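You operate a simulated robot arm through the tools that you are given. There is no shell and no other tool.

Carry out the task below with a simulated robot arm. There is one attempt and no reset: what you move stays moved.

## Task
Try the green plug gauge in all three bush blocks; the tight one goes in the orange tray.
Fine: tight = the plug gauge will not enter; put it back in the rack.

The check looks at the end state, three seconds after you hand in, the way a careful person would. Anything else that was tipped, shoved, dropped, spilled or broken makes it a failure.

## Robot
A 7-joint arm with a fingered hand, fixed in place. Base frame: the origin is on the floor under the middle of its stand, x ahead of it, y to its left, z up. Readings come in m, degrees, newtons and seconds.
With the tool pointing down near the work surface it reaches from about 0.36 to 0.84 m from the base axis. Its first joint turns from -115.0 to 115.0 degrees. Payload 5 kg.
The tool frame sits at the grasp point between the pads (the TCP): z along the fingers, y along the line on which they close. The tips reach 0.032 m beyond it. The gripper opens to 0.16 m; its body begins 0.089 m behind the TCP. The gripper is a hand of 4 fingers: y runs from the thumb to the fingers, the wrist lies at [0, 0, -0.267] in the tool frame, and closing takes about 1.5 s.
Orientation is told as [roll, pitch, yaw] about the base's x, y, z axes, in that order, counted from this pose: with the fingers straight down and closing along the base's y, the tool's x points along the base's -x, its y along +y and its z along -z.

## Interface
- The arm moves only by the tool apply_moves. Its argument "commands" is text: rows parted by semicolons, each of 6 numbers parted by spaces: the shift along the base's x, y, z in m, then the turn, a rotation vector about the base's x, y, z in degrees. In form: tx ty tz ax ay az; .... A call has 1 to 20 rows; each row is the pose to reach, as a shift and turn from the pose commanded when the call began. "hand" is the closure, from 0 (fully open) to 1 (shut), set as the call begins (left out, the last holds). Rows are played at 5 a second. More than 0.05 m and 8.6 degrees between two rows, or a gripper value outside its range, and nothing of the call is played. A pose out of reach is approached as far as the arm can. The call stops where the force on the tool passes 60 N (or 10 N more than at its start, if that is more) or the arm is blocked; 0.2 s more then pass. The fingers move at their own pace (about 0.108 m/s each) and stop on an object; they squeeze with about 24 N. The grip force told is the motor's: it shows also when the fingers shut on nothing. Time passes only in rows, and 0.2 s behind the last, so rows that repeat a pose let the fingers close. The reply holds the time, the measured pose of the TCP, the force on the tool along the base axes, the opening and the grip force, in the units named above and with some noise, with the torque about the TCP (base axes, N m) and any sound that the robot's microphone picked up.
- Cameras (640 x 400 px; columns grow to the right, rows downward): "scene" is fixed at [0.4071, -0.4992, 1.6842]; the picture's right is [-0.07, 1.00, 0.00], its down [0.81, 0.06, -0.58] and it looks along [-0.58, -0.04, -0.82] (base axes); focal length 305 px, centre (320, 200). "wrist" rides on the gripper at [0.08, -0.004, -0.114] in the tool frame; the picture's right is [0.05, 1.00, 0.00], its down [-0.82, 0.04, -0.58] and it looks along [-0.58, 0.03, 0.82] (tool axes); focal length 265 px, centre (320, 200). There is no depth. A picture from a camera that has moved, and an enlarged one, comes with that camera's place and axes in the base frame and with its lens. The place of the scene camera against the robot may be out by one fixed shift of up to 0.012 m in any direction.
- capture(camera): a new picture of that camera. It takes no simulated time.
- slide_trunk(by): slides the trunk up (or, below 0, down) by that many m; the arm rides with it, the base frame stays. It gives what a move gives, with no picture.
- finger_targets(finger1, finger2, finger3, thumb_bend): sets how far each is bent, from 0 (flat) to 100 (curled in); at 30 the hand is open as for a grip, at 70 the pads meet at the TCP. One left out holds its place. A second passes; each finger stops where it meets its share of the squeeze, and holds until it gets a number again. A gripper value or a shape takes the hand back. It gives what a move gives, with no picture; readings hold the bend of each and the force on the fingers (four entries, about 0 where the hand has none), thumb and palm.
- grasp_type(shape): the hand has 4 fingers and takes this shape, open, in about a second: jaw (thumb against the fingers, like two jaws); tri (thumb and two fingers); tip (a fingertip pinch); poke (one finger out to press); point (the index stretched); flat (the hand flat); cup (the hand cupped); fist (a fist). The gripper value then closes the fingers along that shape, each until it touches; the sizes above hold for jaw. It gives what a move gives, with no picture.
- inspect(camera, box): a new picture of the part [left, top, right, bottom] of that camera's present view, enlarged. It takes no simulated time.
- hand_in(): hands the job in; it is judged then, once.

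Nothing tells you positions but the pictures and the camera data. Unless the task says otherwise, let go and move clear before handing in.

The tools are called after ">>>" as a command line: name --argument value ..., lists and objects as JSON in quotes. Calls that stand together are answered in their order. apply_moves: Moves the arm, as the interface text tells. Its arguments: {"type":"object","properties":{"commands":{"type":"string"},"hand":{"type":"number"}},"required":["commands"]} The other tools are called the same way: slide_trunk (by) moves the trunk up or down; grasp_type (shape) gives the hand a shape; finger_targets (finger1, finger2, finger3, thumb_bend) moves the fingers one by one; capture (camera) takes a picture; inspect (camera, box) takes an enlarged picture of a part of a camera's view; hand_in () hands the job in.

At the start:

```text
time: 0.0
ee_pos: [0.2433, -0.4097, 1.1886]
ee_rot: [0.0, 0.0, 0.0]
contact_force: [0.4, -0.1, -0.6]
torque: [-0.01, 0.0, -0.04]
width: 0.1599
grip_force: 0.0
shape: jaw
bend: [30.0, 30.0, 30.0, 30.0]
finger forces: [0.1, 0.0, 0.0, 0.0, 0.0, 0.0]
trunk travel left (down, up): [-0.85, 0.14]
```

scene: 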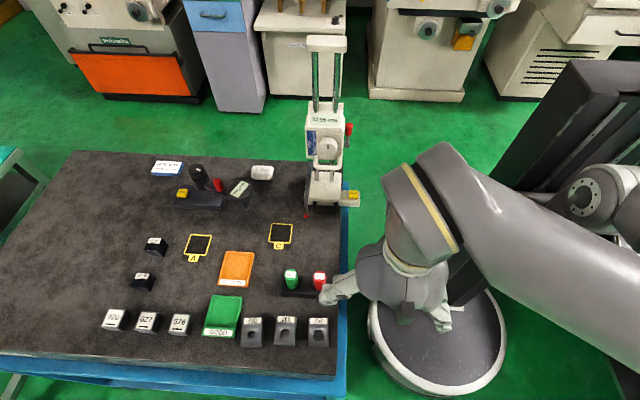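
wrist: 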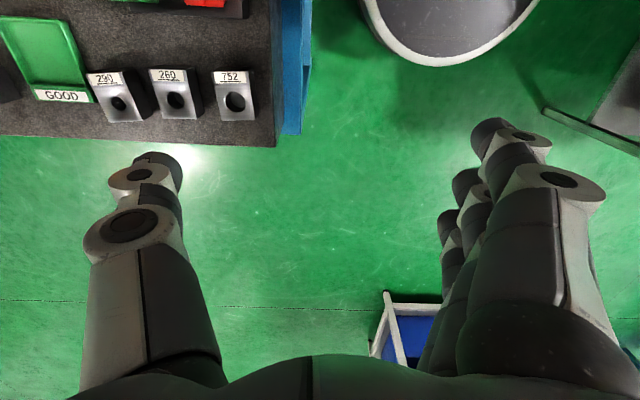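

I see a dark bench with an orange tray, a green "GOOD" tray, a small rack holding a green and a red plug, and three bush blocks with bores near the bench edge. I'll look closer at each before moving anything.

>>> inspect --camera "scene" --box '[180, 220, 360, 360]'

>>> inspect --camera "scene" --box '[80, 220, 240, 360]'

>>> inspect --camera "wrist" --box '[0, 0, 320, 180]'

>>> inspect --camera "scene" --box '[270, 250, 350, 300]'

```text
2.86 times, centred on (270, 290) of scene
camera zoom: at [0.4071, -0.4992, 1.6842], right [-0.07, 1.0, 0.0], down [0.81, 0.06, -0.58], along [-0.58, -0.04, -0.82], focal length 872 px, centre (463, -57)
```

zoom: 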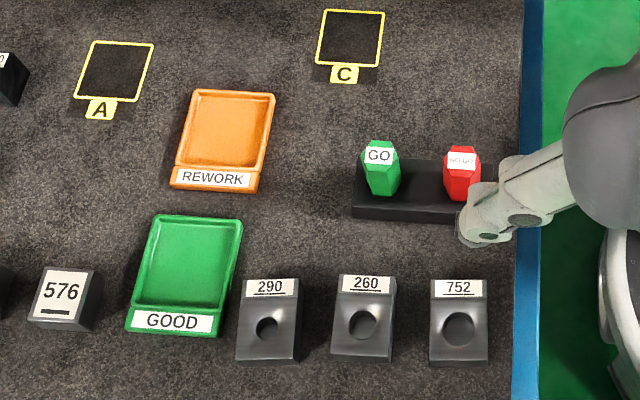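

```text
2.86 times, centred on (160, 290) of scene
camera zoom: at [0.4071, -0.4992, 1.6842], right [-0.07, 1.0, 0.0], down [0.81, 0.06, -0.58], along [-0.58, -0.04, -0.82], focal length 872 px, centre (777, -57)
```

zoom: 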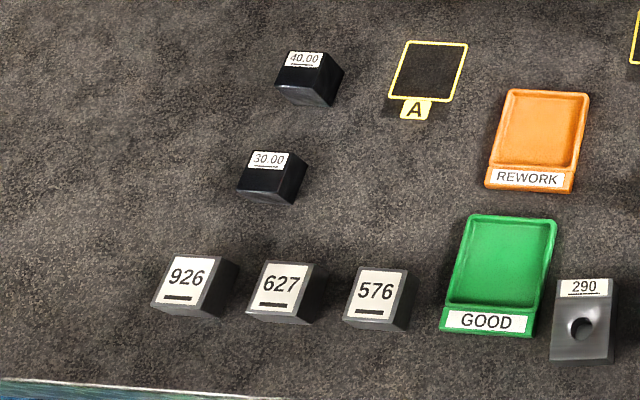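

```text
2.00 times, centred on (160, 90) of wrist
camera zoom: at [0.1613, -0.4126, 1.303], right [-0.05, 1.0, 0.0], down [0.82, 0.04, 0.58], along [0.58, 0.03, -0.82], focal length 531 px, centre (640, 420)
```

zoom: 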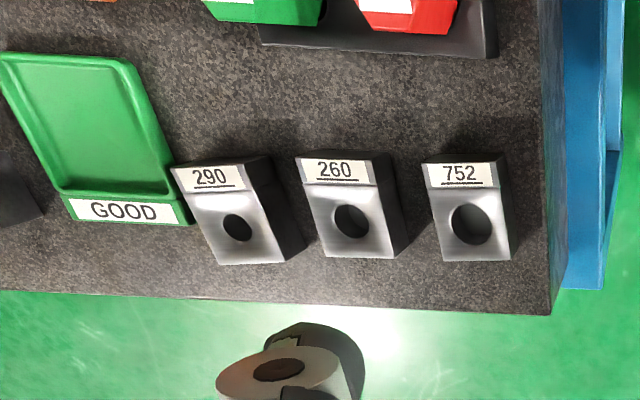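

```text
8.00 times, centred on (310, 275) of scene
camera zoom: at [0.4071, -0.4992, 1.6842], right [-0.07, 1.0, 0.0], down [0.81, 0.06, -0.58], along [-0.58, -0.04, -0.82], focal length 2440 px, centre (400, -400)
```

zoom: 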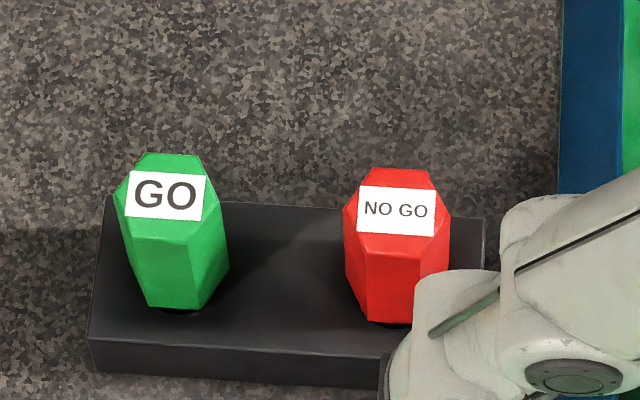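

The bench top is near z≈0.93, with blocks 290/260/752 around x≈0.26 and y≈-0.66/-0.585/-0.51. The rack with the green GO plug is near (0.14, -0.586), and a tall stand at about (-0.11, -0.52) must be kept clear of. I'll move the hand at its present height to get a closer view from above.

>>> apply_moves --commands "-0.02 -0.035 0 0 0 0; -0.04 -0.07 0 0 0 0; -0.06 -0.105 0 0 0 0; -0.075 -0.14 0 0 0 0; -0.075 -0.17 0 0 0 0; -0.075 -0.17 0 0 0 0"

>>> capture --camera "wrist"

>>> capture --camera "scene"

```text
time: 1.4
ee_pos: [0.1663, -0.5789, 1.1886]
ee_rot: [0.1, 0.0, 0.0]
contact_force: [0.5, -0.1, 0.7]
torque: [0.0, 0.0, 0.01]
width: 0.1599
grip_force: 0.0
shape: jaw
bend: [30.0, 30.0, 30.0, 30.0]
finger forces: [0.0, 0.0, 0.0, 0.0, 0.1, 0.0]
trunk travel left (down, up): [-0.85, 0.14]
```

```text
taken
camera wrist: at [0.0859, -0.5823, 1.3032], right [-0.05, 1.0, 0.0], down [0.82, 0.04, 0.58], along [0.58, 0.03, -0.82], focal length 265 px, centre (320, 200)
```

wrist: 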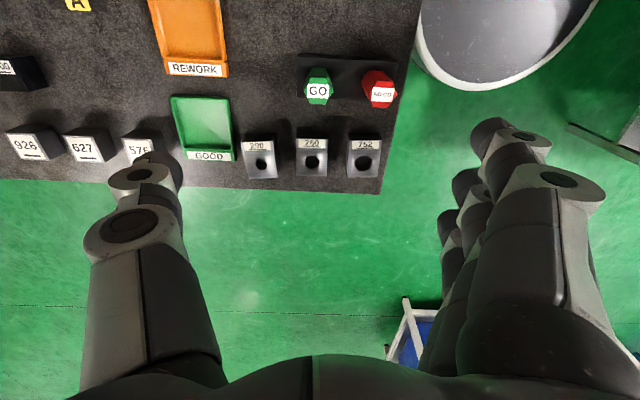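

```text
taken
```

scene: 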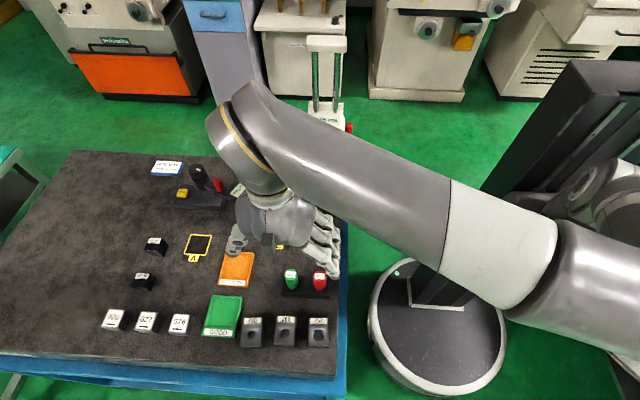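

The wrist camera now sees the rack, the trays and the blocks together. I'll enlarge these parts to measure them.

>>> inspect --camera "wrist" --box '[230, 40, 420, 200]'

>>> inspect --camera "wrist" --box '[140, 0, 280, 180]'

>>> inspect --camera "wrist" --box '[280, 40, 420, 120]'

>>> inspect --camera "scene" --box '[235, 305, 335, 355]'

```text
2.50 times, centred on (325, 120) of wrist
camera zoom: at [0.0859, -0.5823, 1.3032], right [-0.05, 1.0, 0.0], down [0.82, 0.04, 0.58], along [0.58, 0.03, -0.82], focal length 664 px, centre (308, 400)
```

zoom: 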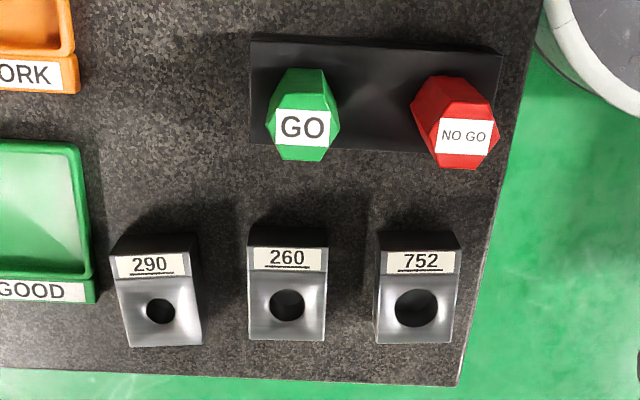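

```text
2.22 times, centred on (210, 90) of wrist
camera zoom: at [0.0859, -0.5823, 1.3032], right [-0.05, 1.0, 0.0], down [0.82, 0.04, 0.58], along [0.58, 0.03, -0.82], focal length 590 px, centre (564, 444)
```

zoom: 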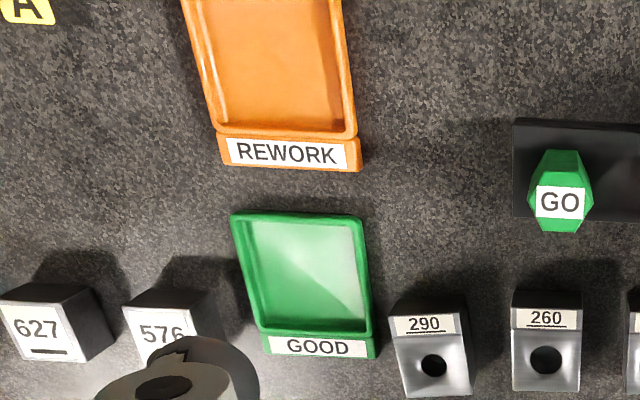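

```text
4.57 times, centred on (350, 80) of wrist
camera zoom: at [0.0859, -0.5823, 1.3032], right [-0.05, 1.0, 0.0], down [0.82, 0.04, 0.58], along [0.58, 0.03, -0.82], focal length 1213 px, centre (183, 749)
```

zoom: 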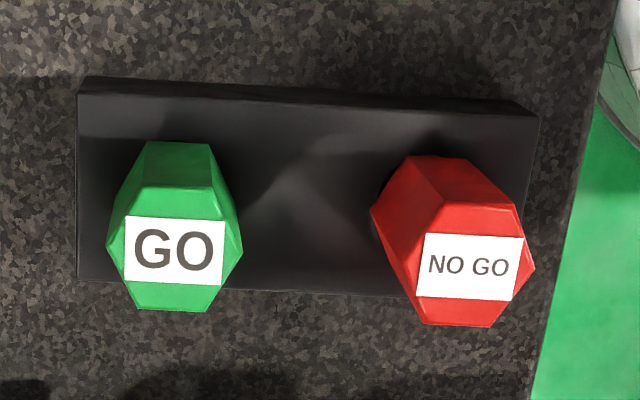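

```text
6.40 times, centred on (285, 330) of scene
camera zoom: at [0.4071, -0.4992, 1.6842], right [-0.07, 1.0, 0.0], down [0.81, 0.06, -0.58], along [-0.58, -0.04, -0.82], focal length 1952 px, centre (544, -632)
```

zoom: 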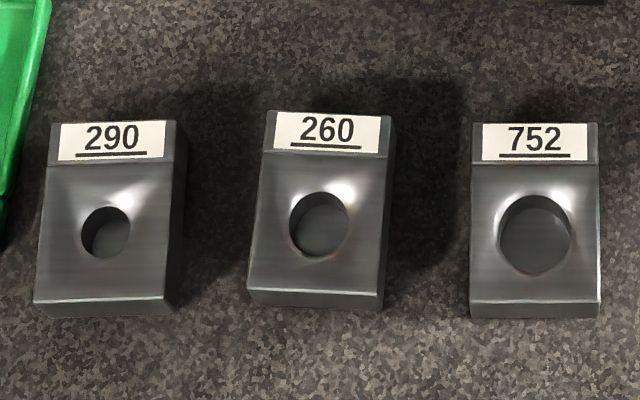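

The plug top is at about (0.149, -0.582, 1.023), with the red one about 0.067 m nearer at y≈-0.515. Block tops are at z≈0.96 and the bench at ≈0.92. The hex flats face ±x, so I'll turn the hand to yaw -90, which makes it close along x with the camera on the robot side.

>>> apply_moves --commands "0 0 0 0 0 -7.5; 0 0 0 0 0 -15; 0 0 0 0 0 -22.5; 0 0 0 0 0 -30; 0 0 0 0 0 -37.5; 0 0 0 0 0 -45; 0 0 0 0 0 -52.5; 0 0 0 0 0 -60; 0 0 0 0 0 -67.5; 0 0 0 0 0 -75; 0 0 0 0 0 -82.5; 0 0 0 0 0 -90; 0 0 0 0 0 -90"

>>> capture --camera "wrist"

>>> capture --camera "scene"

```text
time: 4.2
ee_pos: [0.1685, -0.5793, 1.1901]
ee_rot: [0.0, 0.1, -90.0]
contact_force: [0.6, -0.1, -0.5]
torque: [-0.01, -0.01, 0.0]
width: 0.1597
grip_force: 0.0
shape: jaw
bend: [30.0, 30.0, 30.0, 30.0]
finger forces: [0.0, 0.0, 0.0, 0.1, 0.1, 0.1]
trunk travel left (down, up): [-0.85, 0.14]
```

```text
taken
camera wrist: at [0.1628, -0.4983, 1.3028], right [1.0, 0.05, 0.0], down [0.04, -0.82, 0.58], along [0.03, -0.58, -0.82], focal length 265 px, centre (320, 200)
```

wrist: 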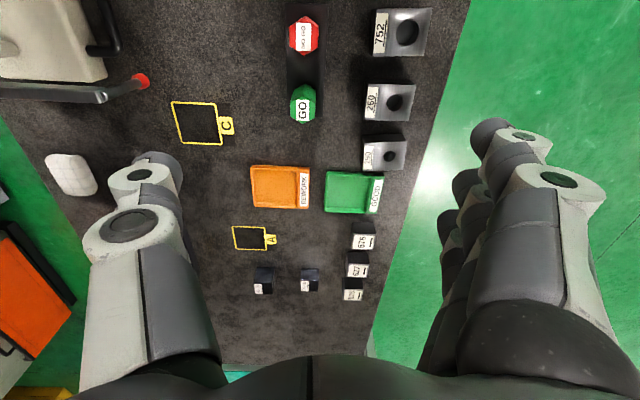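

```text
taken
```

scene: 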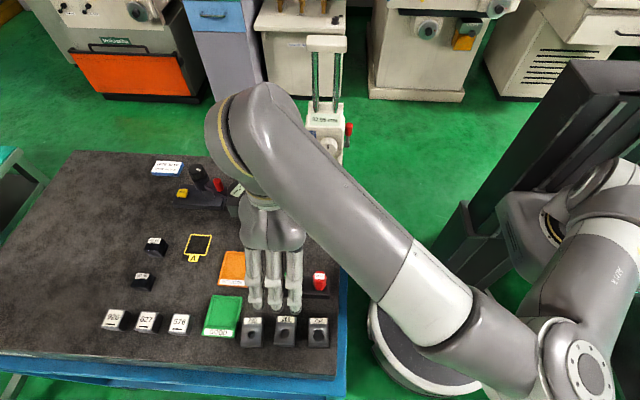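

The turn worked and the whole bench is visible, with nothing in the hand's way. I'll check how the "tip" and "tri" hand shapes look before choosing a grasp.

>>> grasp_type --shape "tip"

>>> capture --camera "wrist"

>>> grasp_type --shape "tri"

>>> capture --camera "wrist"

```text
time: 5.1
ee_pos: [0.1677, -0.5806, 1.1884]
ee_rot: [0.0, 0.0, -89.9]
contact_force: [-0.2, -0.9, 0.1]
torque: [-0.01, -0.03, -0.01]
width: 0.1599
grip_force: 0.0
shape: tip
bend: [1.0, 30.0, 1.0, 30.0]
finger forces: [0.1, 0.1, 0.0, 0.1, 0.0, 0.0]
trunk travel left (down, up): [-0.85, 0.14]
```

```text
taken
camera wrist: at [0.1628, -0.4985, 1.3027], right [1.0, 0.05, 0.0], down [0.04, -0.82, 0.58], along [0.03, -0.58, -0.82], focal length 265 px, centre (320, 200)
```

wrist: 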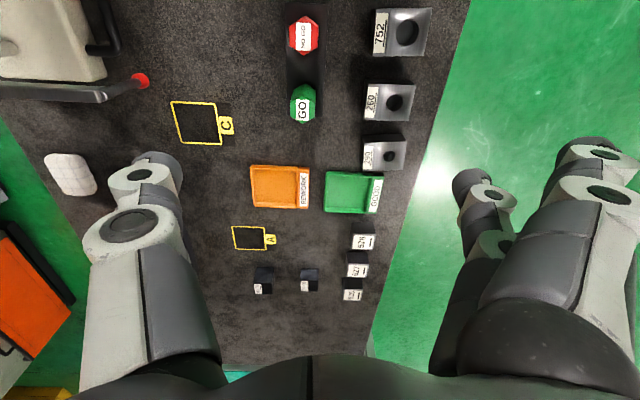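

```text
time: 6.0
ee_pos: [0.1676, -0.5798, 1.1898]
ee_rot: [0.1, 0.0, -90.0]
contact_force: [0.5, 0.3, 0.2]
torque: [0.01, -0.02, -0.01]
width: 0.1597
grip_force: 0.1
shape: tri
bend: [30.0, 30.0, 1.0, 30.0]
finger forces: [0.0, 0.1, 0.1, 0.0, 0.0, 0.0]
trunk travel left (down, up): [-0.85, 0.14]
```

```text
taken
camera wrist: at [0.1628, -0.4985, 1.3027], right [1.0, 0.05, 0.0], down [0.04, -0.82, 0.58], along [0.03, -0.58, -0.82], focal length 265 px, centre (320, 200)
```

wrist: 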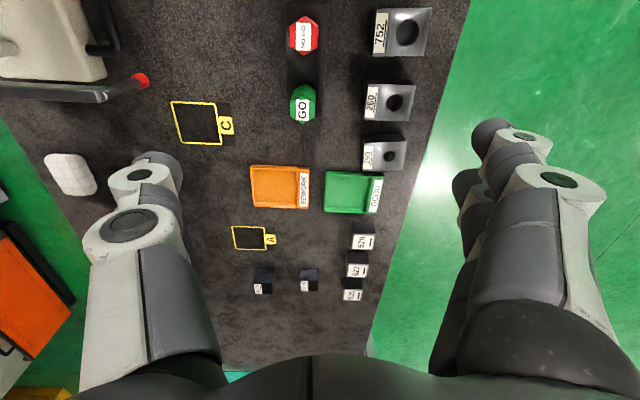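

In "jaw" the middle finger opposes the thumb and the outer fingers sit about ±0.033 m to the sides, which should clear the red plug. I'll go back to jaw, pre-close partly so the fingers stay clear of the neighbouring blocks, and re-measure.

>>> grasp_type --shape "jaw"

>>> apply_moves --commands "-0.0155 -0.002 0 0 0 0; -0.0185 -0.002 0 0 0 0; -0.0185 -0.002 0 0 0 0; -0.0185 -0.002 0 0 0 0" --hand 0.45

>>> capture --camera "wrist"

>>> inspect --camera "wrist" --box '[250, 0, 450, 180]'

>>> inspect --camera "wrist" --box '[280, 0, 380, 140]'

```text
time: 6.9
ee_pos: [0.1684, -0.5803, 1.1895]
ee_rot: [-0.1, 0.0, -90.0]
contact_force: [-0.2, 0.6, -0.4]
torque: [-0.01, 0.01, 0.01]
width: 0.1599
grip_force: 0.1
shape: jaw
bend: [30.0, 30.0, 30.0, 30.0]
finger forces: [0.0, 0.0, 0.1, 0.0, 0.1, 0.0]
trunk travel left (down, up): [-0.85, 0.14]
```

```text
time: 7.9
ee_pos: [0.1498, -0.5811, 1.1889]
ee_rot: [0.1, -0.1, -90.0]
contact_force: [0.2, -0.4, 0.8]
torque: [0.0, -0.02, -0.02]
width: 0.0888
grip_force: 0.0
shape: jaw
bend: [72.0, 72.0, 72.0, 70.0]
finger forces: [0.0, 0.1, 0.0, 0.1, 0.0, 0.1]
trunk travel left (down, up): [-0.85, 0.14]
```

```text
taken
camera wrist: at [0.1449, -0.4999, 1.3028], right [1.0, 0.05, 0.0], down [0.04, -0.82, 0.58], along [0.03, -0.58, -0.82], focal length 265 px, centre (320, 200)
```

wrist: 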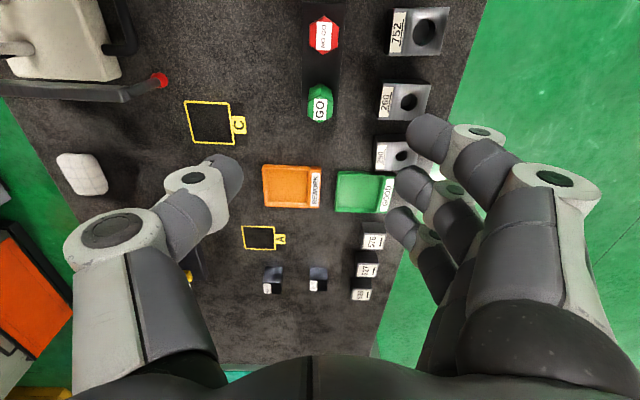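

```text
2.22 times, centred on (350, 90) of wrist
camera zoom: at [0.1449, -0.4999, 1.3028], right [1.0, 0.05, 0.0], down [0.04, -0.82, 0.58], along [0.03, -0.58, -0.82], focal length 590 px, centre (253, 444)
```

zoom: 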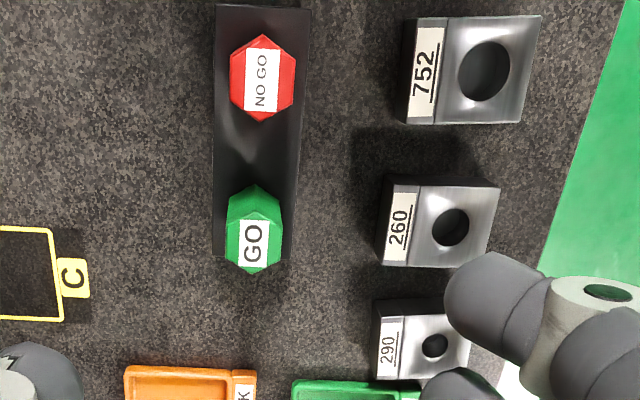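

```text
2.86 times, centred on (330, 70) of wrist
camera zoom: at [0.1449, -0.4999, 1.3028], right [1.0, 0.05, 0.0], down [0.04, -0.82, 0.58], along [0.03, -0.58, -0.82], focal length 758 px, centre (291, 571)
```

zoom: 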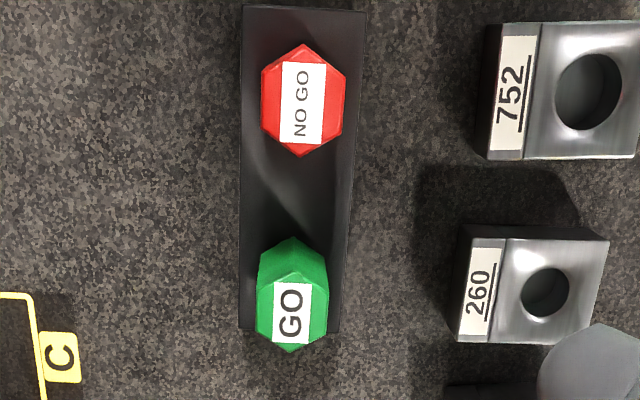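

The green plug sits directly under the TCP at (0.150, -0.581). I'll lower the hand to just above its handle and check again.

>>> apply_moves --commands "0 0 -0.04 0 0 0; 0 0 -0.08 0 0 0; 0 0 -0.105 0 0 0; 0 0 -0.12 0 0 0; 0 0 -0.12 0 0 0"

>>> capture --camera "wrist"

>>> inspect --camera "scene" --box '[220, 180, 360, 340]'

```text
time: 9.1
ee_pos: [0.1487, -0.5814, 1.0699]
ee_rot: [-0.1, 0.1, -90.0]
contact_force: [-0.6, 0.1, 0.5]
torque: [0.0, 0.01, 0.04]
width: 0.0888
grip_force: 0.0
shape: jaw
bend: [72.0, 72.0, 72.0, 70.0]
finger forces: [0.0, 0.0, 0.0, 0.0, 0.1, 0.0]
trunk travel left (down, up): [-0.85, 0.14]
```

```text
taken
camera wrist: at [0.1439, -0.4999, 1.1828], right [1.0, 0.05, 0.0], down [0.04, -0.82, 0.58], along [0.03, -0.58, -0.82], focal length 265 px, centre (320, 200)
```

wrist: 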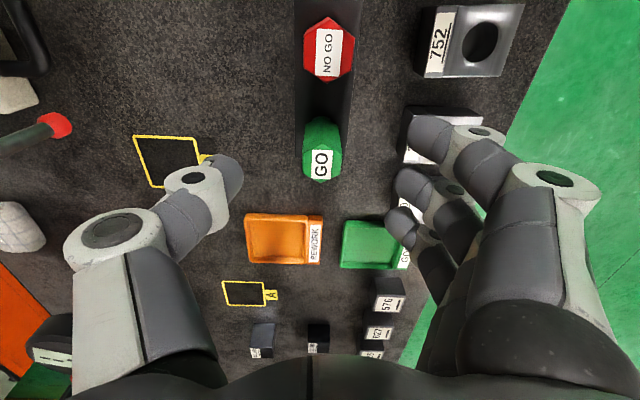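

```text
2.50 times, centred on (290, 260) of scene
camera zoom: at [0.4071, -0.4992, 1.6842], right [-0.07, 1.0, 0.0], down [0.81, 0.06, -0.58], along [-0.58, -0.04, -0.82], focal length 763 px, centre (395, 50)
```

zoom: 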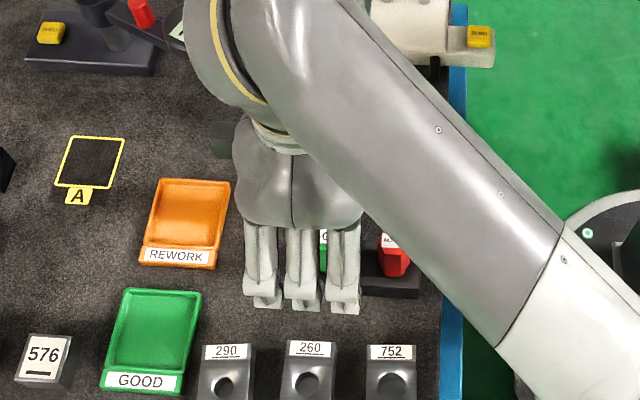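

The plug's handle is centred between the thumb and the middle finger, and the red plug is clear of the outer finger. I'll descend to grip height.

>>> apply_moves --commands "0.001 0 -0.03 0 0 0; 0.001 0 -0.05 0 0 0; 0.001 0 -0.066 0 0 0; 0.001 0 -0.066 0 0 0"

>>> capture --camera "wrist"

>>> inspect --camera "scene" --box '[260, 250, 360, 330]'

```text
time: 10.1
ee_pos: [0.1489, -0.5813, 1.0032]
ee_rot: [0.0, 0.0, -90.0]
contact_force: [-0.8, 0.4, -0.1]
torque: [-0.02, -0.03, 0.01]
width: 0.0888
grip_force: 0.0
shape: jaw
bend: [72.0, 72.0, 72.0, 70.0]
finger forces: [0.1, 0.0, 0.0, 0.1, 0.1, 0.0]
trunk travel left (down, up): [-0.85, 0.14]
```

```text
taken
camera wrist: at [0.1449, -0.4996, 1.1171], right [1.0, 0.05, 0.0], down [0.04, -0.82, 0.58], along [0.03, -0.58, -0.82], focal length 265 px, centre (320, 200)
```

wrist: 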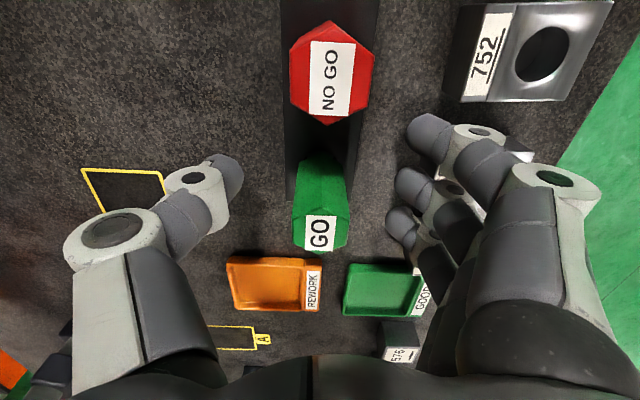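

```text
5.00 times, centred on (310, 290) of scene
camera zoom: at [0.4071, -0.4992, 1.6842], right [-0.07, 1.0, 0.0], down [0.81, 0.06, -0.58], along [-0.58, -0.04, -0.82], focal length 1525 px, centre (370, -250)
```

zoom: 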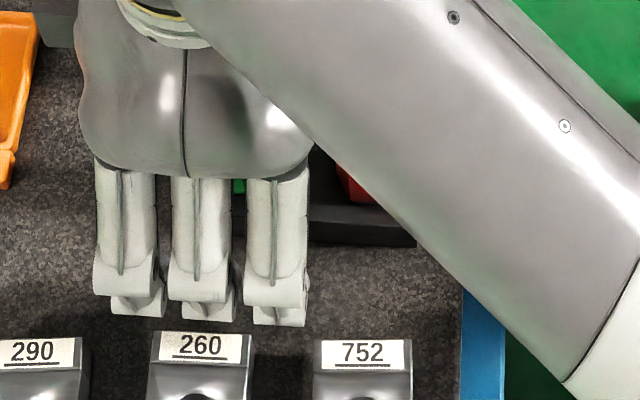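

The handle is centred, but the outer finger on the red side would pass within about 3 mm of the red plug if all the fingers close. I'd rather close only the middle finger and thumb, so I'll go back up and try that in free air first.

>>> apply_moves --commands "0 0 0.03 0 0 0; 0 0 0.07 0 0 0; 0 0 0.1 0 0 0; 0 0 0.1 0 0 0"

>>> finger_targets --finger2 78 --thumb_bend 76

>>> capture --camera "wrist"

```text
time: 11.1
ee_pos: [0.1499, -0.5805, 1.1034]
ee_rot: [0.1, 0.0, -90.0]
contact_force: [-0.1, 0.4, 0.2]
torque: [-0.01, 0.0, -0.02]
width: 0.0888
grip_force: 0.0
shape: jaw
bend: [72.0, 72.0, 72.0, 70.0]
finger forces: [0.1, 0.0, 0.0, 0.0, 0.0, 0.1]
trunk travel left (down, up): [-0.85, 0.14]
```

```text
time: 12.1
ee_pos: [0.1509, -0.5822, 1.1021]
ee_rot: [-0.1, 0.0, -90.0]
contact_force: [0.0, 0.3, -0.4]
torque: [-0.02, 0.01, -0.01]
width: 0.0559
grip_force: 0.0
shape: fingers
bend: [72.0, 77.0, 72.0, 73.0]
finger forces: [0.1, 0.1, 0.0, 0.0, 0.0, 0.0]
trunk travel left (down, up): [-0.85, 0.14]
```

```text
taken
camera wrist: at [0.1451, -0.5003, 1.2168], right [1.0, 0.05, 0.0], down [0.04, -0.82, 0.58], along [0.03, -0.58, -0.82], focal length 265 px, centre (320, 200)
```

wrist: 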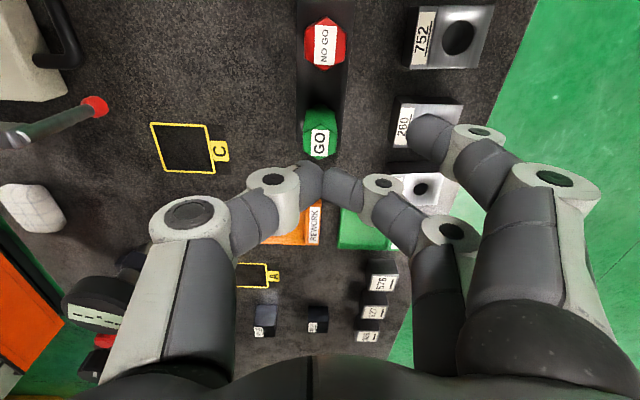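

With individual control, the middle finger and thumb do meet at the TCP near bend 75. I'll open them to a pre-grasp bend and set the outer fingers moderately back.

>>> finger_targets --finger1 46 --finger2 54 --finger3 46 --thumb_bend 54

>>> capture --camera "wrist"

>>> inspect --camera "scene" --box '[240, 200, 360, 300]'

```text
time: 13.1
ee_pos: [0.1509, -0.5805, 1.1036]
ee_rot: [0.1, 0.0, -89.9]
contact_force: [-0.4, -0.1, 0.7]
torque: [0.02, -0.02, -0.02]
width: 0.0902
grip_force: 0.1
shape: fingers
bend: [46.0, 54.0, 46.0, 54.0]
finger forces: [0.1, 0.0, 0.1, 0.0, 0.0, 0.0]
trunk travel left (down, up): [-0.85, 0.14]
```

```text
taken
camera wrist: at [0.1451, -0.5003, 1.2168], right [1.0, 0.05, 0.0], down [0.04, -0.82, 0.58], along [0.03, -0.58, -0.82], focal length 265 px, centre (320, 200)
```

wrist: 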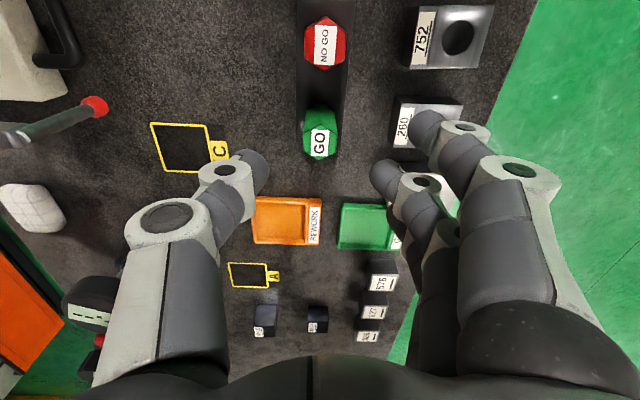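

```text
4.00 times, centred on (300, 250) of scene
camera zoom: at [0.4071, -0.4992, 1.6842], right [-0.07, 1.0, 0.0], down [0.81, 0.06, -0.58], along [-0.58, -0.04, -0.82], focal length 1220 px, centre (400, 0)
```

zoom: 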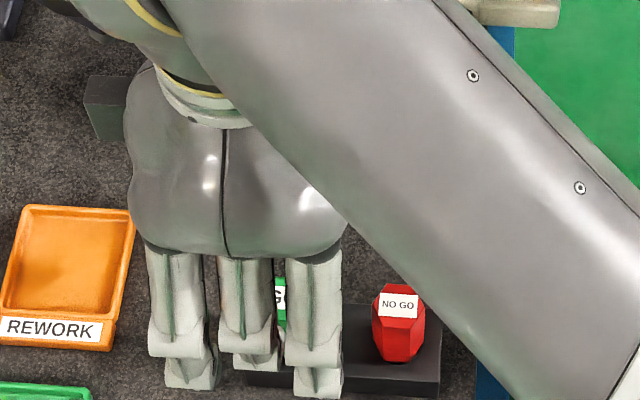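

Pre-grasp posture looks right: the middle finger and thumb straddle the plug, and the outer fingers stay behind. I'll go down to grip height and close only the middle finger and thumb.

>>> apply_moves --commands "0 -0.001 -0.03 0 0 0; 0 -0.001 -0.06 0 0 0; 0 -0.001 -0.085 0 0 0; 0 -0.001 -0.0995 0 0 0; 0 -0.001 -0.0995 0 0 0"

>>> capture --camera "wrist"

```text
time: 14.3
ee_pos: [0.1501, -0.5812, 1.0022]
ee_rot: [0.0, 0.0, -90.0]
contact_force: [0.1, -0.2, -0.4]
torque: [-0.01, -0.02, 0.01]
width: 0.0907
grip_force: 0.0
shape: fingers
bend: [46.0, 54.0, 46.0, 54.0]
finger forces: [0.0, 0.1, 0.0, 0.1, 0.1, 0.0]
trunk travel left (down, up): [-0.85, 0.14]
```

```text
taken
camera wrist: at [0.1454, -0.4998, 1.117], right [1.0, 0.05, 0.0], down [0.04, -0.82, 0.58], along [0.03, -0.58, -0.82], focal length 265 px, centre (320, 200)
```

wrist: 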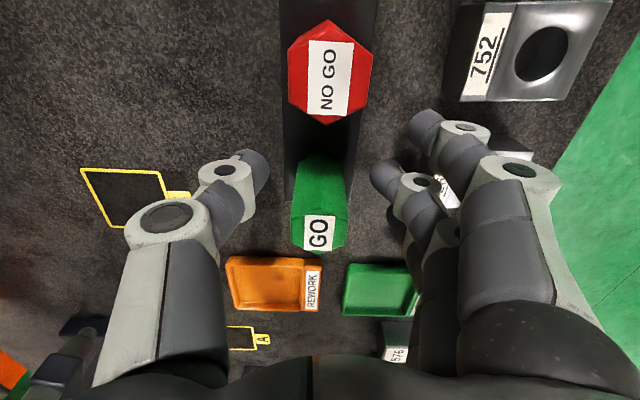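

Everything is aligned, so I'll close the middle finger and thumb on the handle.

>>> finger_targets --finger2 85 --thumb_bend 85

>>> capture --camera "wrist"

```text
time: 15.3
ee_pos: [0.1483, -0.5809, 1.0047]
ee_rot: [0.1, -0.1, -90.0]
contact_force: [-10.9, -3.1, 23.8]
torque: [-0.06, -0.1, 0.02]
width: 0.0577
grip_force: 22.6
shape: fingers
bend: [46.0, 61.0, 46.0, 79.0]
finger forces: [0.0, 17.2, 0.1, 0.0, 27.9, 0.1]
trunk travel left (down, up): [-0.85, 0.14]
```

```text
taken
camera wrist: at [0.1433, -0.4988, 1.1187], right [1.0, 0.05, 0.0], down [0.04, -0.81, 0.58], along [0.03, -0.58, -0.82], focal length 265 px, centre (320, 200)
```

wrist: 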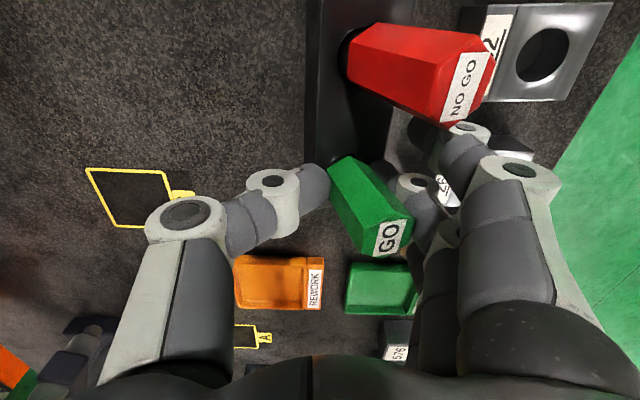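

The thumb over-travelled and pushed the plug toward +x, and the loose rack appears to have tilted with it. I'll look before undoing this gently.

>>> inspect --camera "scene" --box '[260, 230, 360, 330]'

>>> inspect --camera "wrist" --box '[220, 0, 520, 260]'

```text
4.00 times, centred on (310, 280) of scene
camera zoom: at [0.4071, -0.4992, 1.6842], right [-0.07, 1.0, 0.0], down [0.81, 0.06, -0.58], along [-0.58, -0.04, -0.82], focal length 1220 px, centre (360, -120)
```

zoom: 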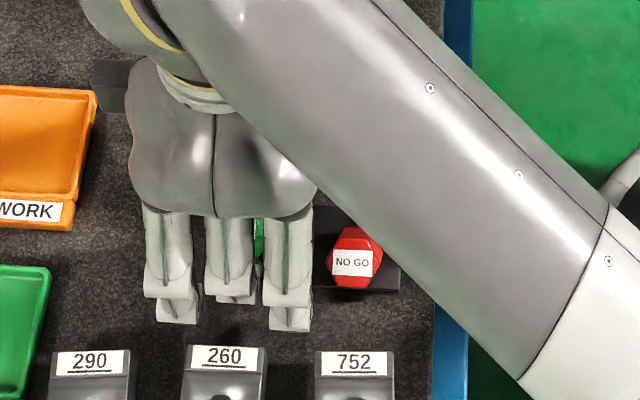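

```text
1.54 times, centred on (370, 130) of wrist
camera zoom: at [0.1433, -0.4988, 1.1187], right [1.0, 0.05, 0.0], down [0.04, -0.81, 0.58], along [0.03, -0.58, -0.82], focal length 408 px, centre (243, 308)
```

zoom: 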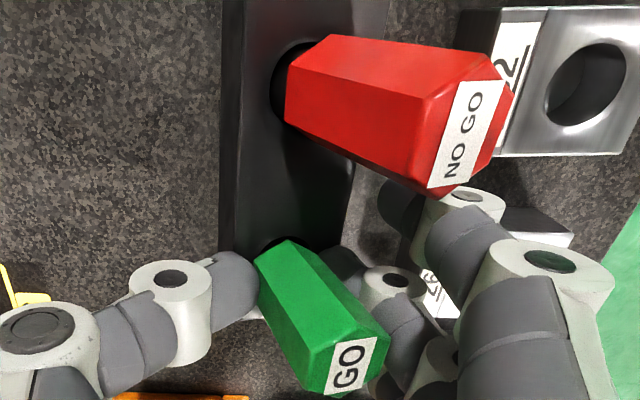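

The rack is loose on the bench and has tipped toward +x, still held between finger and thumb. I'll back the thumb off in small steps so the rack settles flat again.

>>> finger_targets --thumb_bend 76

>>> inspect --camera "wrist" --box '[220, 0, 520, 260]'

```text
time: 16.3
ee_pos: [0.1505, -0.5813, 1.0038]
ee_rot: [0.1, 0.0, -90.1]
contact_force: [2.6, 0.0, 12.9]
torque: [0.03, -0.62, -0.05]
width: 0.0628
grip_force: 18.3
shape: fingers
bend: [46.0, 67.0, 46.0, 71.0]
finger forces: [0.0, 27.7, 0.0, 0.0, 9.9, 0.0]
trunk travel left (down, up): [-0.85, 0.14]
```

```text
1.54 times, centred on (370, 130) of wrist
camera zoom: at [0.1459, -0.499, 1.1175], right [1.0, 0.05, 0.0], down [0.04, -0.81, 0.58], along [0.03, -0.58, -0.82], focal length 408 px, centre (243, 308)
```

zoom: 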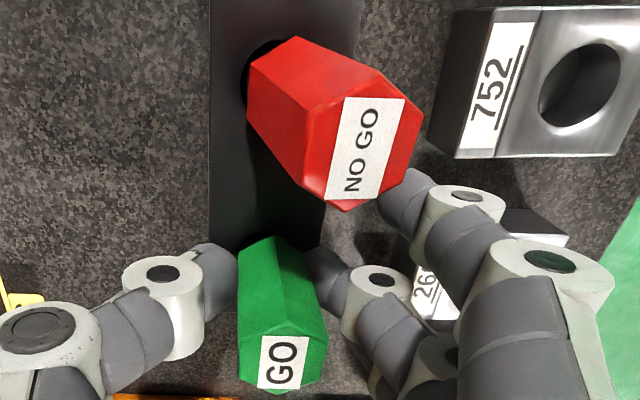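

Backing off is working: the green plug is nearly upright again. I'll relax both digits symmetrically in small steps so the rack comes to rest flat.

>>> finger_targets --finger2 65 --thumb_bend 67

>>> inspect --camera "wrist" --box '[220, 0, 520, 260]'

>>> inspect --camera "scene" --box '[290, 260, 370, 310]'

```text
time: 17.3
ee_pos: [0.1518, -0.5798, 1.0042]
ee_rot: [0.1, -0.1, -90.0]
contact_force: [8.1, -1.6, 19.9]
torque: [-0.04, -0.85, -0.05]
width: 0.0673
grip_force: 14.4
shape: fingers
bend: [46.0, 64.0, 46.0, 67.0]
finger forces: [0.0, 28.1, 0.0, 0.0, 0.1, 0.0]
trunk travel left (down, up): [-0.85, 0.14]
```

```text
1.54 times, centred on (370, 130) of wrist
camera zoom: at [0.1461, -0.4988, 1.1179], right [1.0, 0.05, 0.0], down [0.04, -0.81, 0.58], along [0.03, -0.58, -0.82], focal length 408 px, centre (243, 308)
```

zoom: 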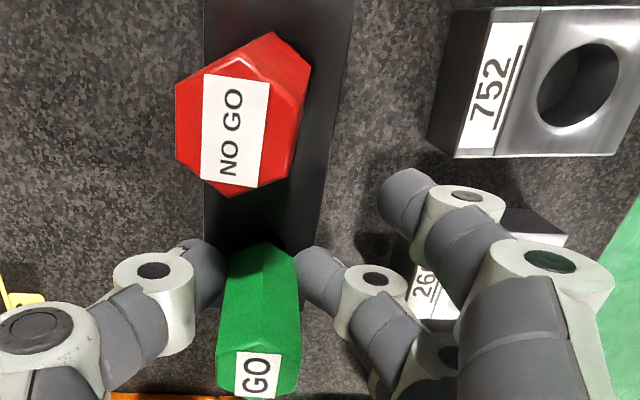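

```text
8.00 times, centred on (330, 285) of scene
camera zoom: at [0.4071, -0.4992, 1.6842], right [-0.07, 1.0, 0.0], down [0.81, 0.06, -0.58], along [-0.58, -0.04, -0.82], focal length 2440 px, centre (240, -480)
```

zoom: 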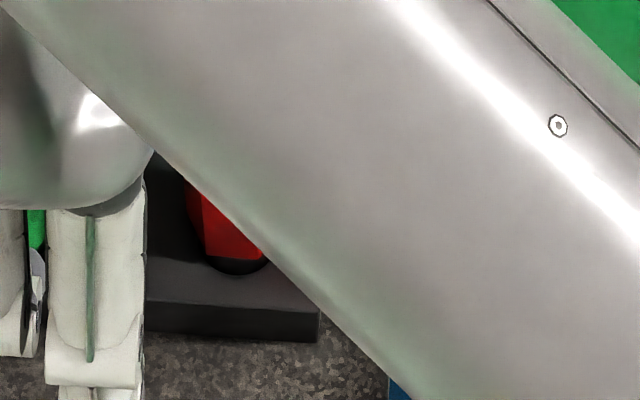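

Now the middle finger alone is pushing it slightly the other way, with upward force on the tool, so the fingertips are probably also touching the rack top. I'll ease the finger off.

>>> finger_targets --finger2 61 --thumb_bend 62

>>> inspect --camera "wrist" --box '[220, 0, 520, 260]'

```text
time: 18.3
ee_pos: [0.1502, -0.5798, 1.0036]
ee_rot: [0.0, -0.1, -90.1]
contact_force: [3.9, -3.3, 23.9]
torque: [-0.12, -0.86, -0.11]
width: 0.0753
grip_force: 14.8
shape: fingers
bend: [46.0, 65.0, 46.0, 62.0]
finger forces: [0.0, 28.4, 0.0, 0.0, 0.0, 0.1]
trunk travel left (down, up): [-0.85, 0.14]
```

```text
1.54 times, centred on (370, 130) of wrist
camera zoom: at [0.1454, -0.4988, 1.1179], right [1.0, 0.05, 0.0], down [0.04, -0.81, 0.58], along [0.03, -0.58, -0.82], focal length 408 px, centre (243, 308)
```

zoom: 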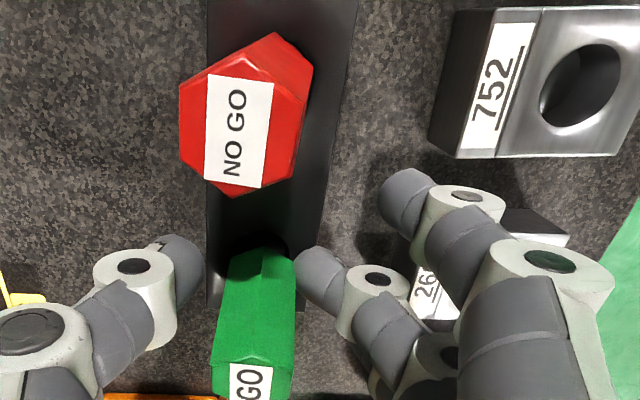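

The middle fingertip is pressing down on the rack top (about 24 N upward on the tool). I'll raise the hand a few millimetres to unload it.

>>> apply_moves --commands "0 0 0.002 0 0 0; 0 0 0.004 0 0 0; 0 0 0.005 0 0 0; 0 0 0.005 0 0 0"

>>> inspect --camera "wrist" --box '[220, 0, 520, 260]'

```text
time: 19.3
ee_pos: [0.1501, -0.5821, 1.008]
ee_rot: [0.0, 0.1, -90.0]
contact_force: [0.9, 0.1, -0.2]
torque: [0.01, 0.01, 0.0]
width: 0.0754
grip_force: 0.0
shape: fingers
bend: [46.0, 60.0, 46.0, 62.0]
finger forces: [0.0, 0.7, 0.0, 0.0, 0.0, 0.0]
trunk travel left (down, up): [-0.85, 0.14]
```

```text
1.54 times, centred on (370, 130) of wrist
camera zoom: at [0.145, -0.5007, 1.1215], right [1.0, 0.05, 0.0], down [0.04, -0.82, 0.58], along [0.03, -0.58, -0.82], focal length 408 px, centre (243, 308)
```

zoom: 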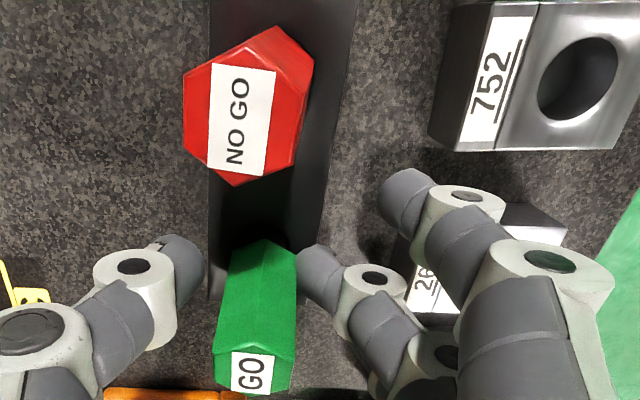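

Forces are now zero and the rack appears flat. I'll open the pinch and lift straight up to see exactly how the rack and both plugs sit.

>>> finger_targets --finger2 52 --thumb_bend 52

>>> apply_moves --commands "0 0 0.02 0 0 0; 0 0 0.05 0 0 0; 0 0 0.09 0 0 0; 0 0 0.13 0 0 0; 0 0.005 0.17 0 0 0; 0 0.005 0.18 0 0 0; 0 0.005 0.18 0 0 0"

>>> capture --camera "wrist"

>>> inspect --camera "wrist" --box '[280, 0, 380, 140]'

>>> inspect --camera "scene" --box '[270, 240, 350, 310]'

```text
time: 20.3
ee_pos: [0.1509, -0.582, 1.0079]
ee_rot: [0.1, 0.1, -90.0]
contact_force: [1.0, -0.4, 0.2]
torque: [-0.02, 0.0, 0.0]
width: 0.0944
grip_force: 0.1
shape: fingers
bend: [46.0, 52.0, 46.0, 52.0]
finger forces: [0.0, 0.0, 0.0, 0.0, 0.0, 0.0]
trunk travel left (down, up): [-0.85, 0.14]
```

```text
time: 21.9
ee_pos: [0.1501, -0.5785, 1.1901]
ee_rot: [0.0, 0.0, -90.0]
contact_force: [0.2, -1.0, -0.2]
torque: [-0.01, 0.01, 0.01]
width: 0.0943
grip_force: 0.0
shape: fingers
bend: [46.0, 52.0, 46.0, 52.0]
finger forces: [0.0, 0.0, 0.0, 0.1, 0.0, 0.0]
trunk travel left (down, up): [-0.85, 0.14]
```

```text
taken
camera wrist: at [0.145, -0.4963, 1.3043], right [1.0, 0.05, 0.0], down [0.04, -0.82, 0.58], along [0.03, -0.58, -0.82], focal length 265 px, centre (320, 200)
```

wrist: 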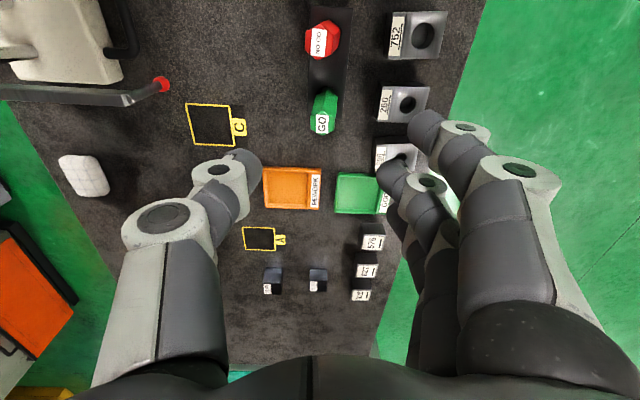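

```text
2.86 times, centred on (330, 70) of wrist
camera zoom: at [0.145, -0.4963, 1.3043], right [1.0, 0.05, 0.0], down [0.04, -0.82, 0.58], along [0.03, -0.58, -0.82], focal length 758 px, centre (291, 571)
```

zoom: 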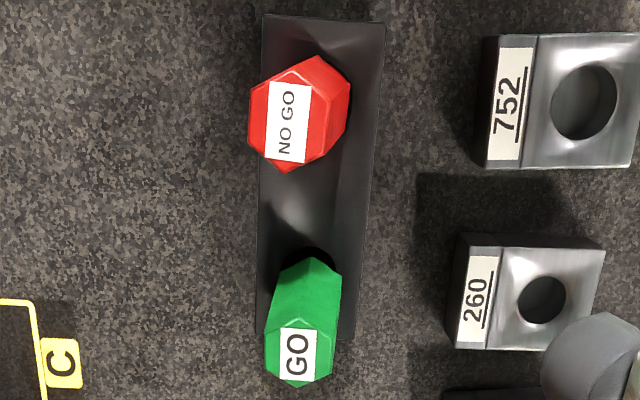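

```text
5.71 times, centred on (310, 275) of scene
camera zoom: at [0.4071, -0.4992, 1.6842], right [-0.07, 1.0, 0.0], down [0.81, 0.06, -0.58], along [-0.58, -0.04, -0.82], focal length 1743 px, centre (377, -229)
```

zoom: 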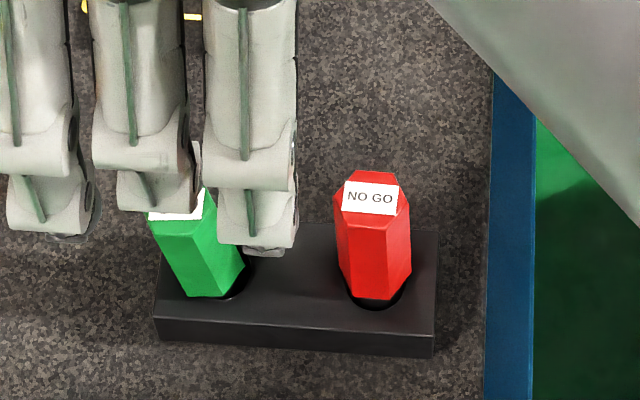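

The rack has shifted about 1 cm toward +x. Both plugs now lean in their loose holes, green toward -x/-y and red toward -x. Before regrasping I'll back the hand off toward the robot, so both cameras see the rack clearly from two directions.

>>> apply_moves --commands "0 0.04 0 0 0 0; 0 0.08 0 0 0 0; 0 0.12 0 0 0 0; 0 0.16 0 0 0 0; 0 0.17 0 0 0 0; 0 0.17 0 0 0 0"

>>> inspect --camera "wrist" --box '[270, 130, 370, 210]'

>>> inspect --camera "scene" --box '[270, 250, 350, 310]'

>>> capture --camera "wrist"

```text
time: 23.3
ee_pos: [0.1491, -0.4056, 1.1892]
ee_rot: [0.0, 0.0, -90.0]
contact_force: [-0.6, -0.8, 0.3]
torque: [0.0, 0.01, 0.03]
width: 0.0944
grip_force: 0.1
shape: fingers
bend: [46.0, 52.0, 46.0, 52.0]
finger forces: [0.0, 0.0, 0.1, 0.1, 0.0, 0.1]
trunk travel left (down, up): [-0.85, 0.14]
```

```text
5.00 times, centred on (320, 170) of wrist
camera zoom: at [0.1445, -0.3246, 1.3026], right [1.0, 0.05, 0.0], down [0.04, -0.82, 0.58], along [0.03, -0.58, -0.82], focal length 1327 px, centre (320, 350)
```

zoom: 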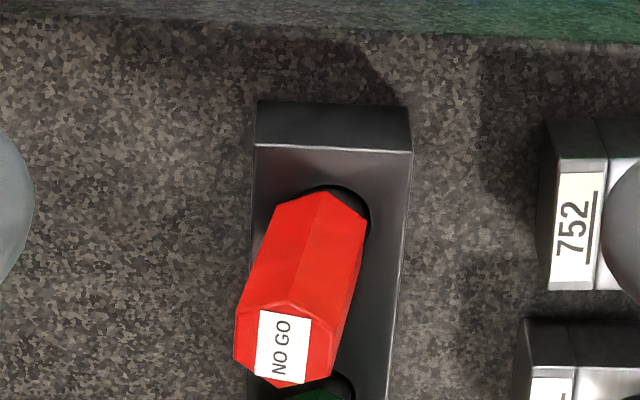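

```text
6.67 times, centred on (310, 280) of scene
camera zoom: at [0.4071, -0.4992, 1.6842], right [-0.07, 1.0, 0.0], down [0.81, 0.06, -0.58], along [-0.58, -0.04, -0.82], focal length 2034 px, centre (387, -333)
```

zoom: 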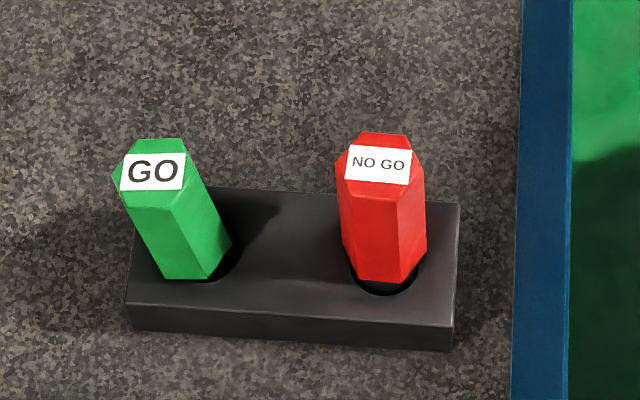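

```text
taken
camera wrist: at [0.1445, -0.3246, 1.3026], right [1.0, 0.05, 0.0], down [0.04, -0.82, 0.58], along [0.03, -0.58, -0.82], focal length 265 px, centre (320, 200)
```

wrist: 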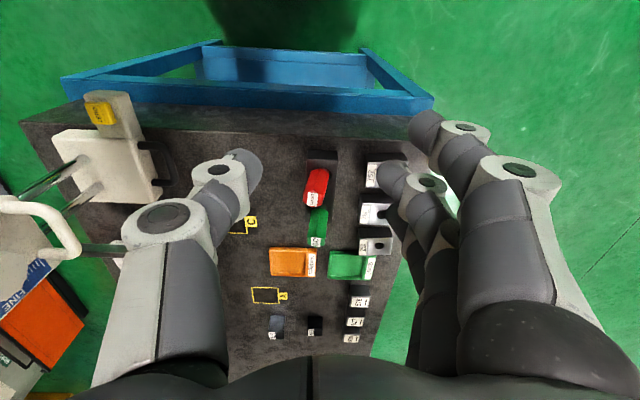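

>>> inspect --camera "wrist" --box '[270, 150, 370, 260]'

>>> inspect --camera "scene" --box '[280, 260, 330, 300]'

```text
3.64 times, centred on (320, 205) of wrist
camera zoom: at [0.1445, -0.3246, 1.3026], right [1.0, 0.05, 0.0], down [0.04, -0.82, 0.58], along [0.03, -0.58, -0.82], focal length 965 px, centre (320, 182)
```

zoom: 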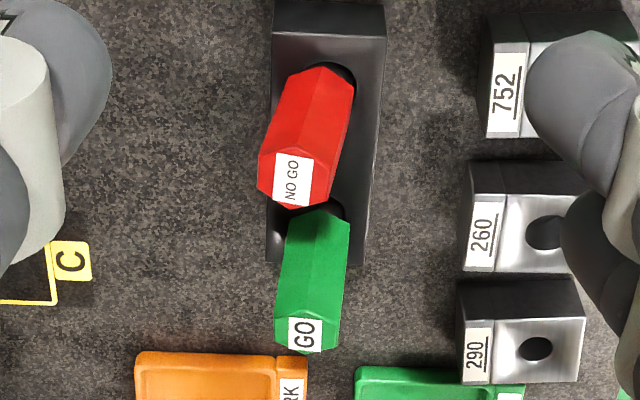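

```text
10.00 times, centred on (305, 280) of scene
camera zoom: at [0.4071, -0.4992, 1.6842], right [-0.07, 1.0, 0.0], down [0.81, 0.06, -0.58], along [-0.58, -0.04, -0.82], focal length 3051 px, centre (470, -600)
```

zoom: 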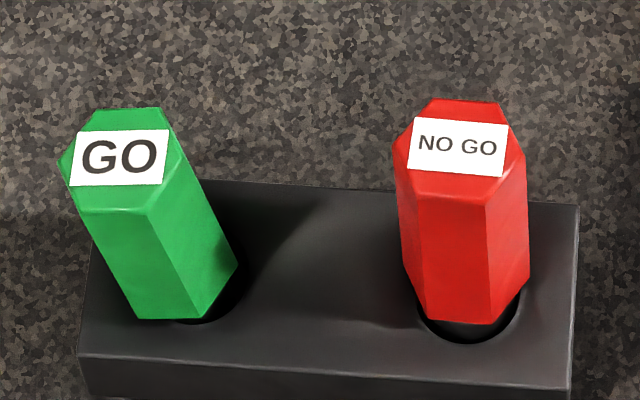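

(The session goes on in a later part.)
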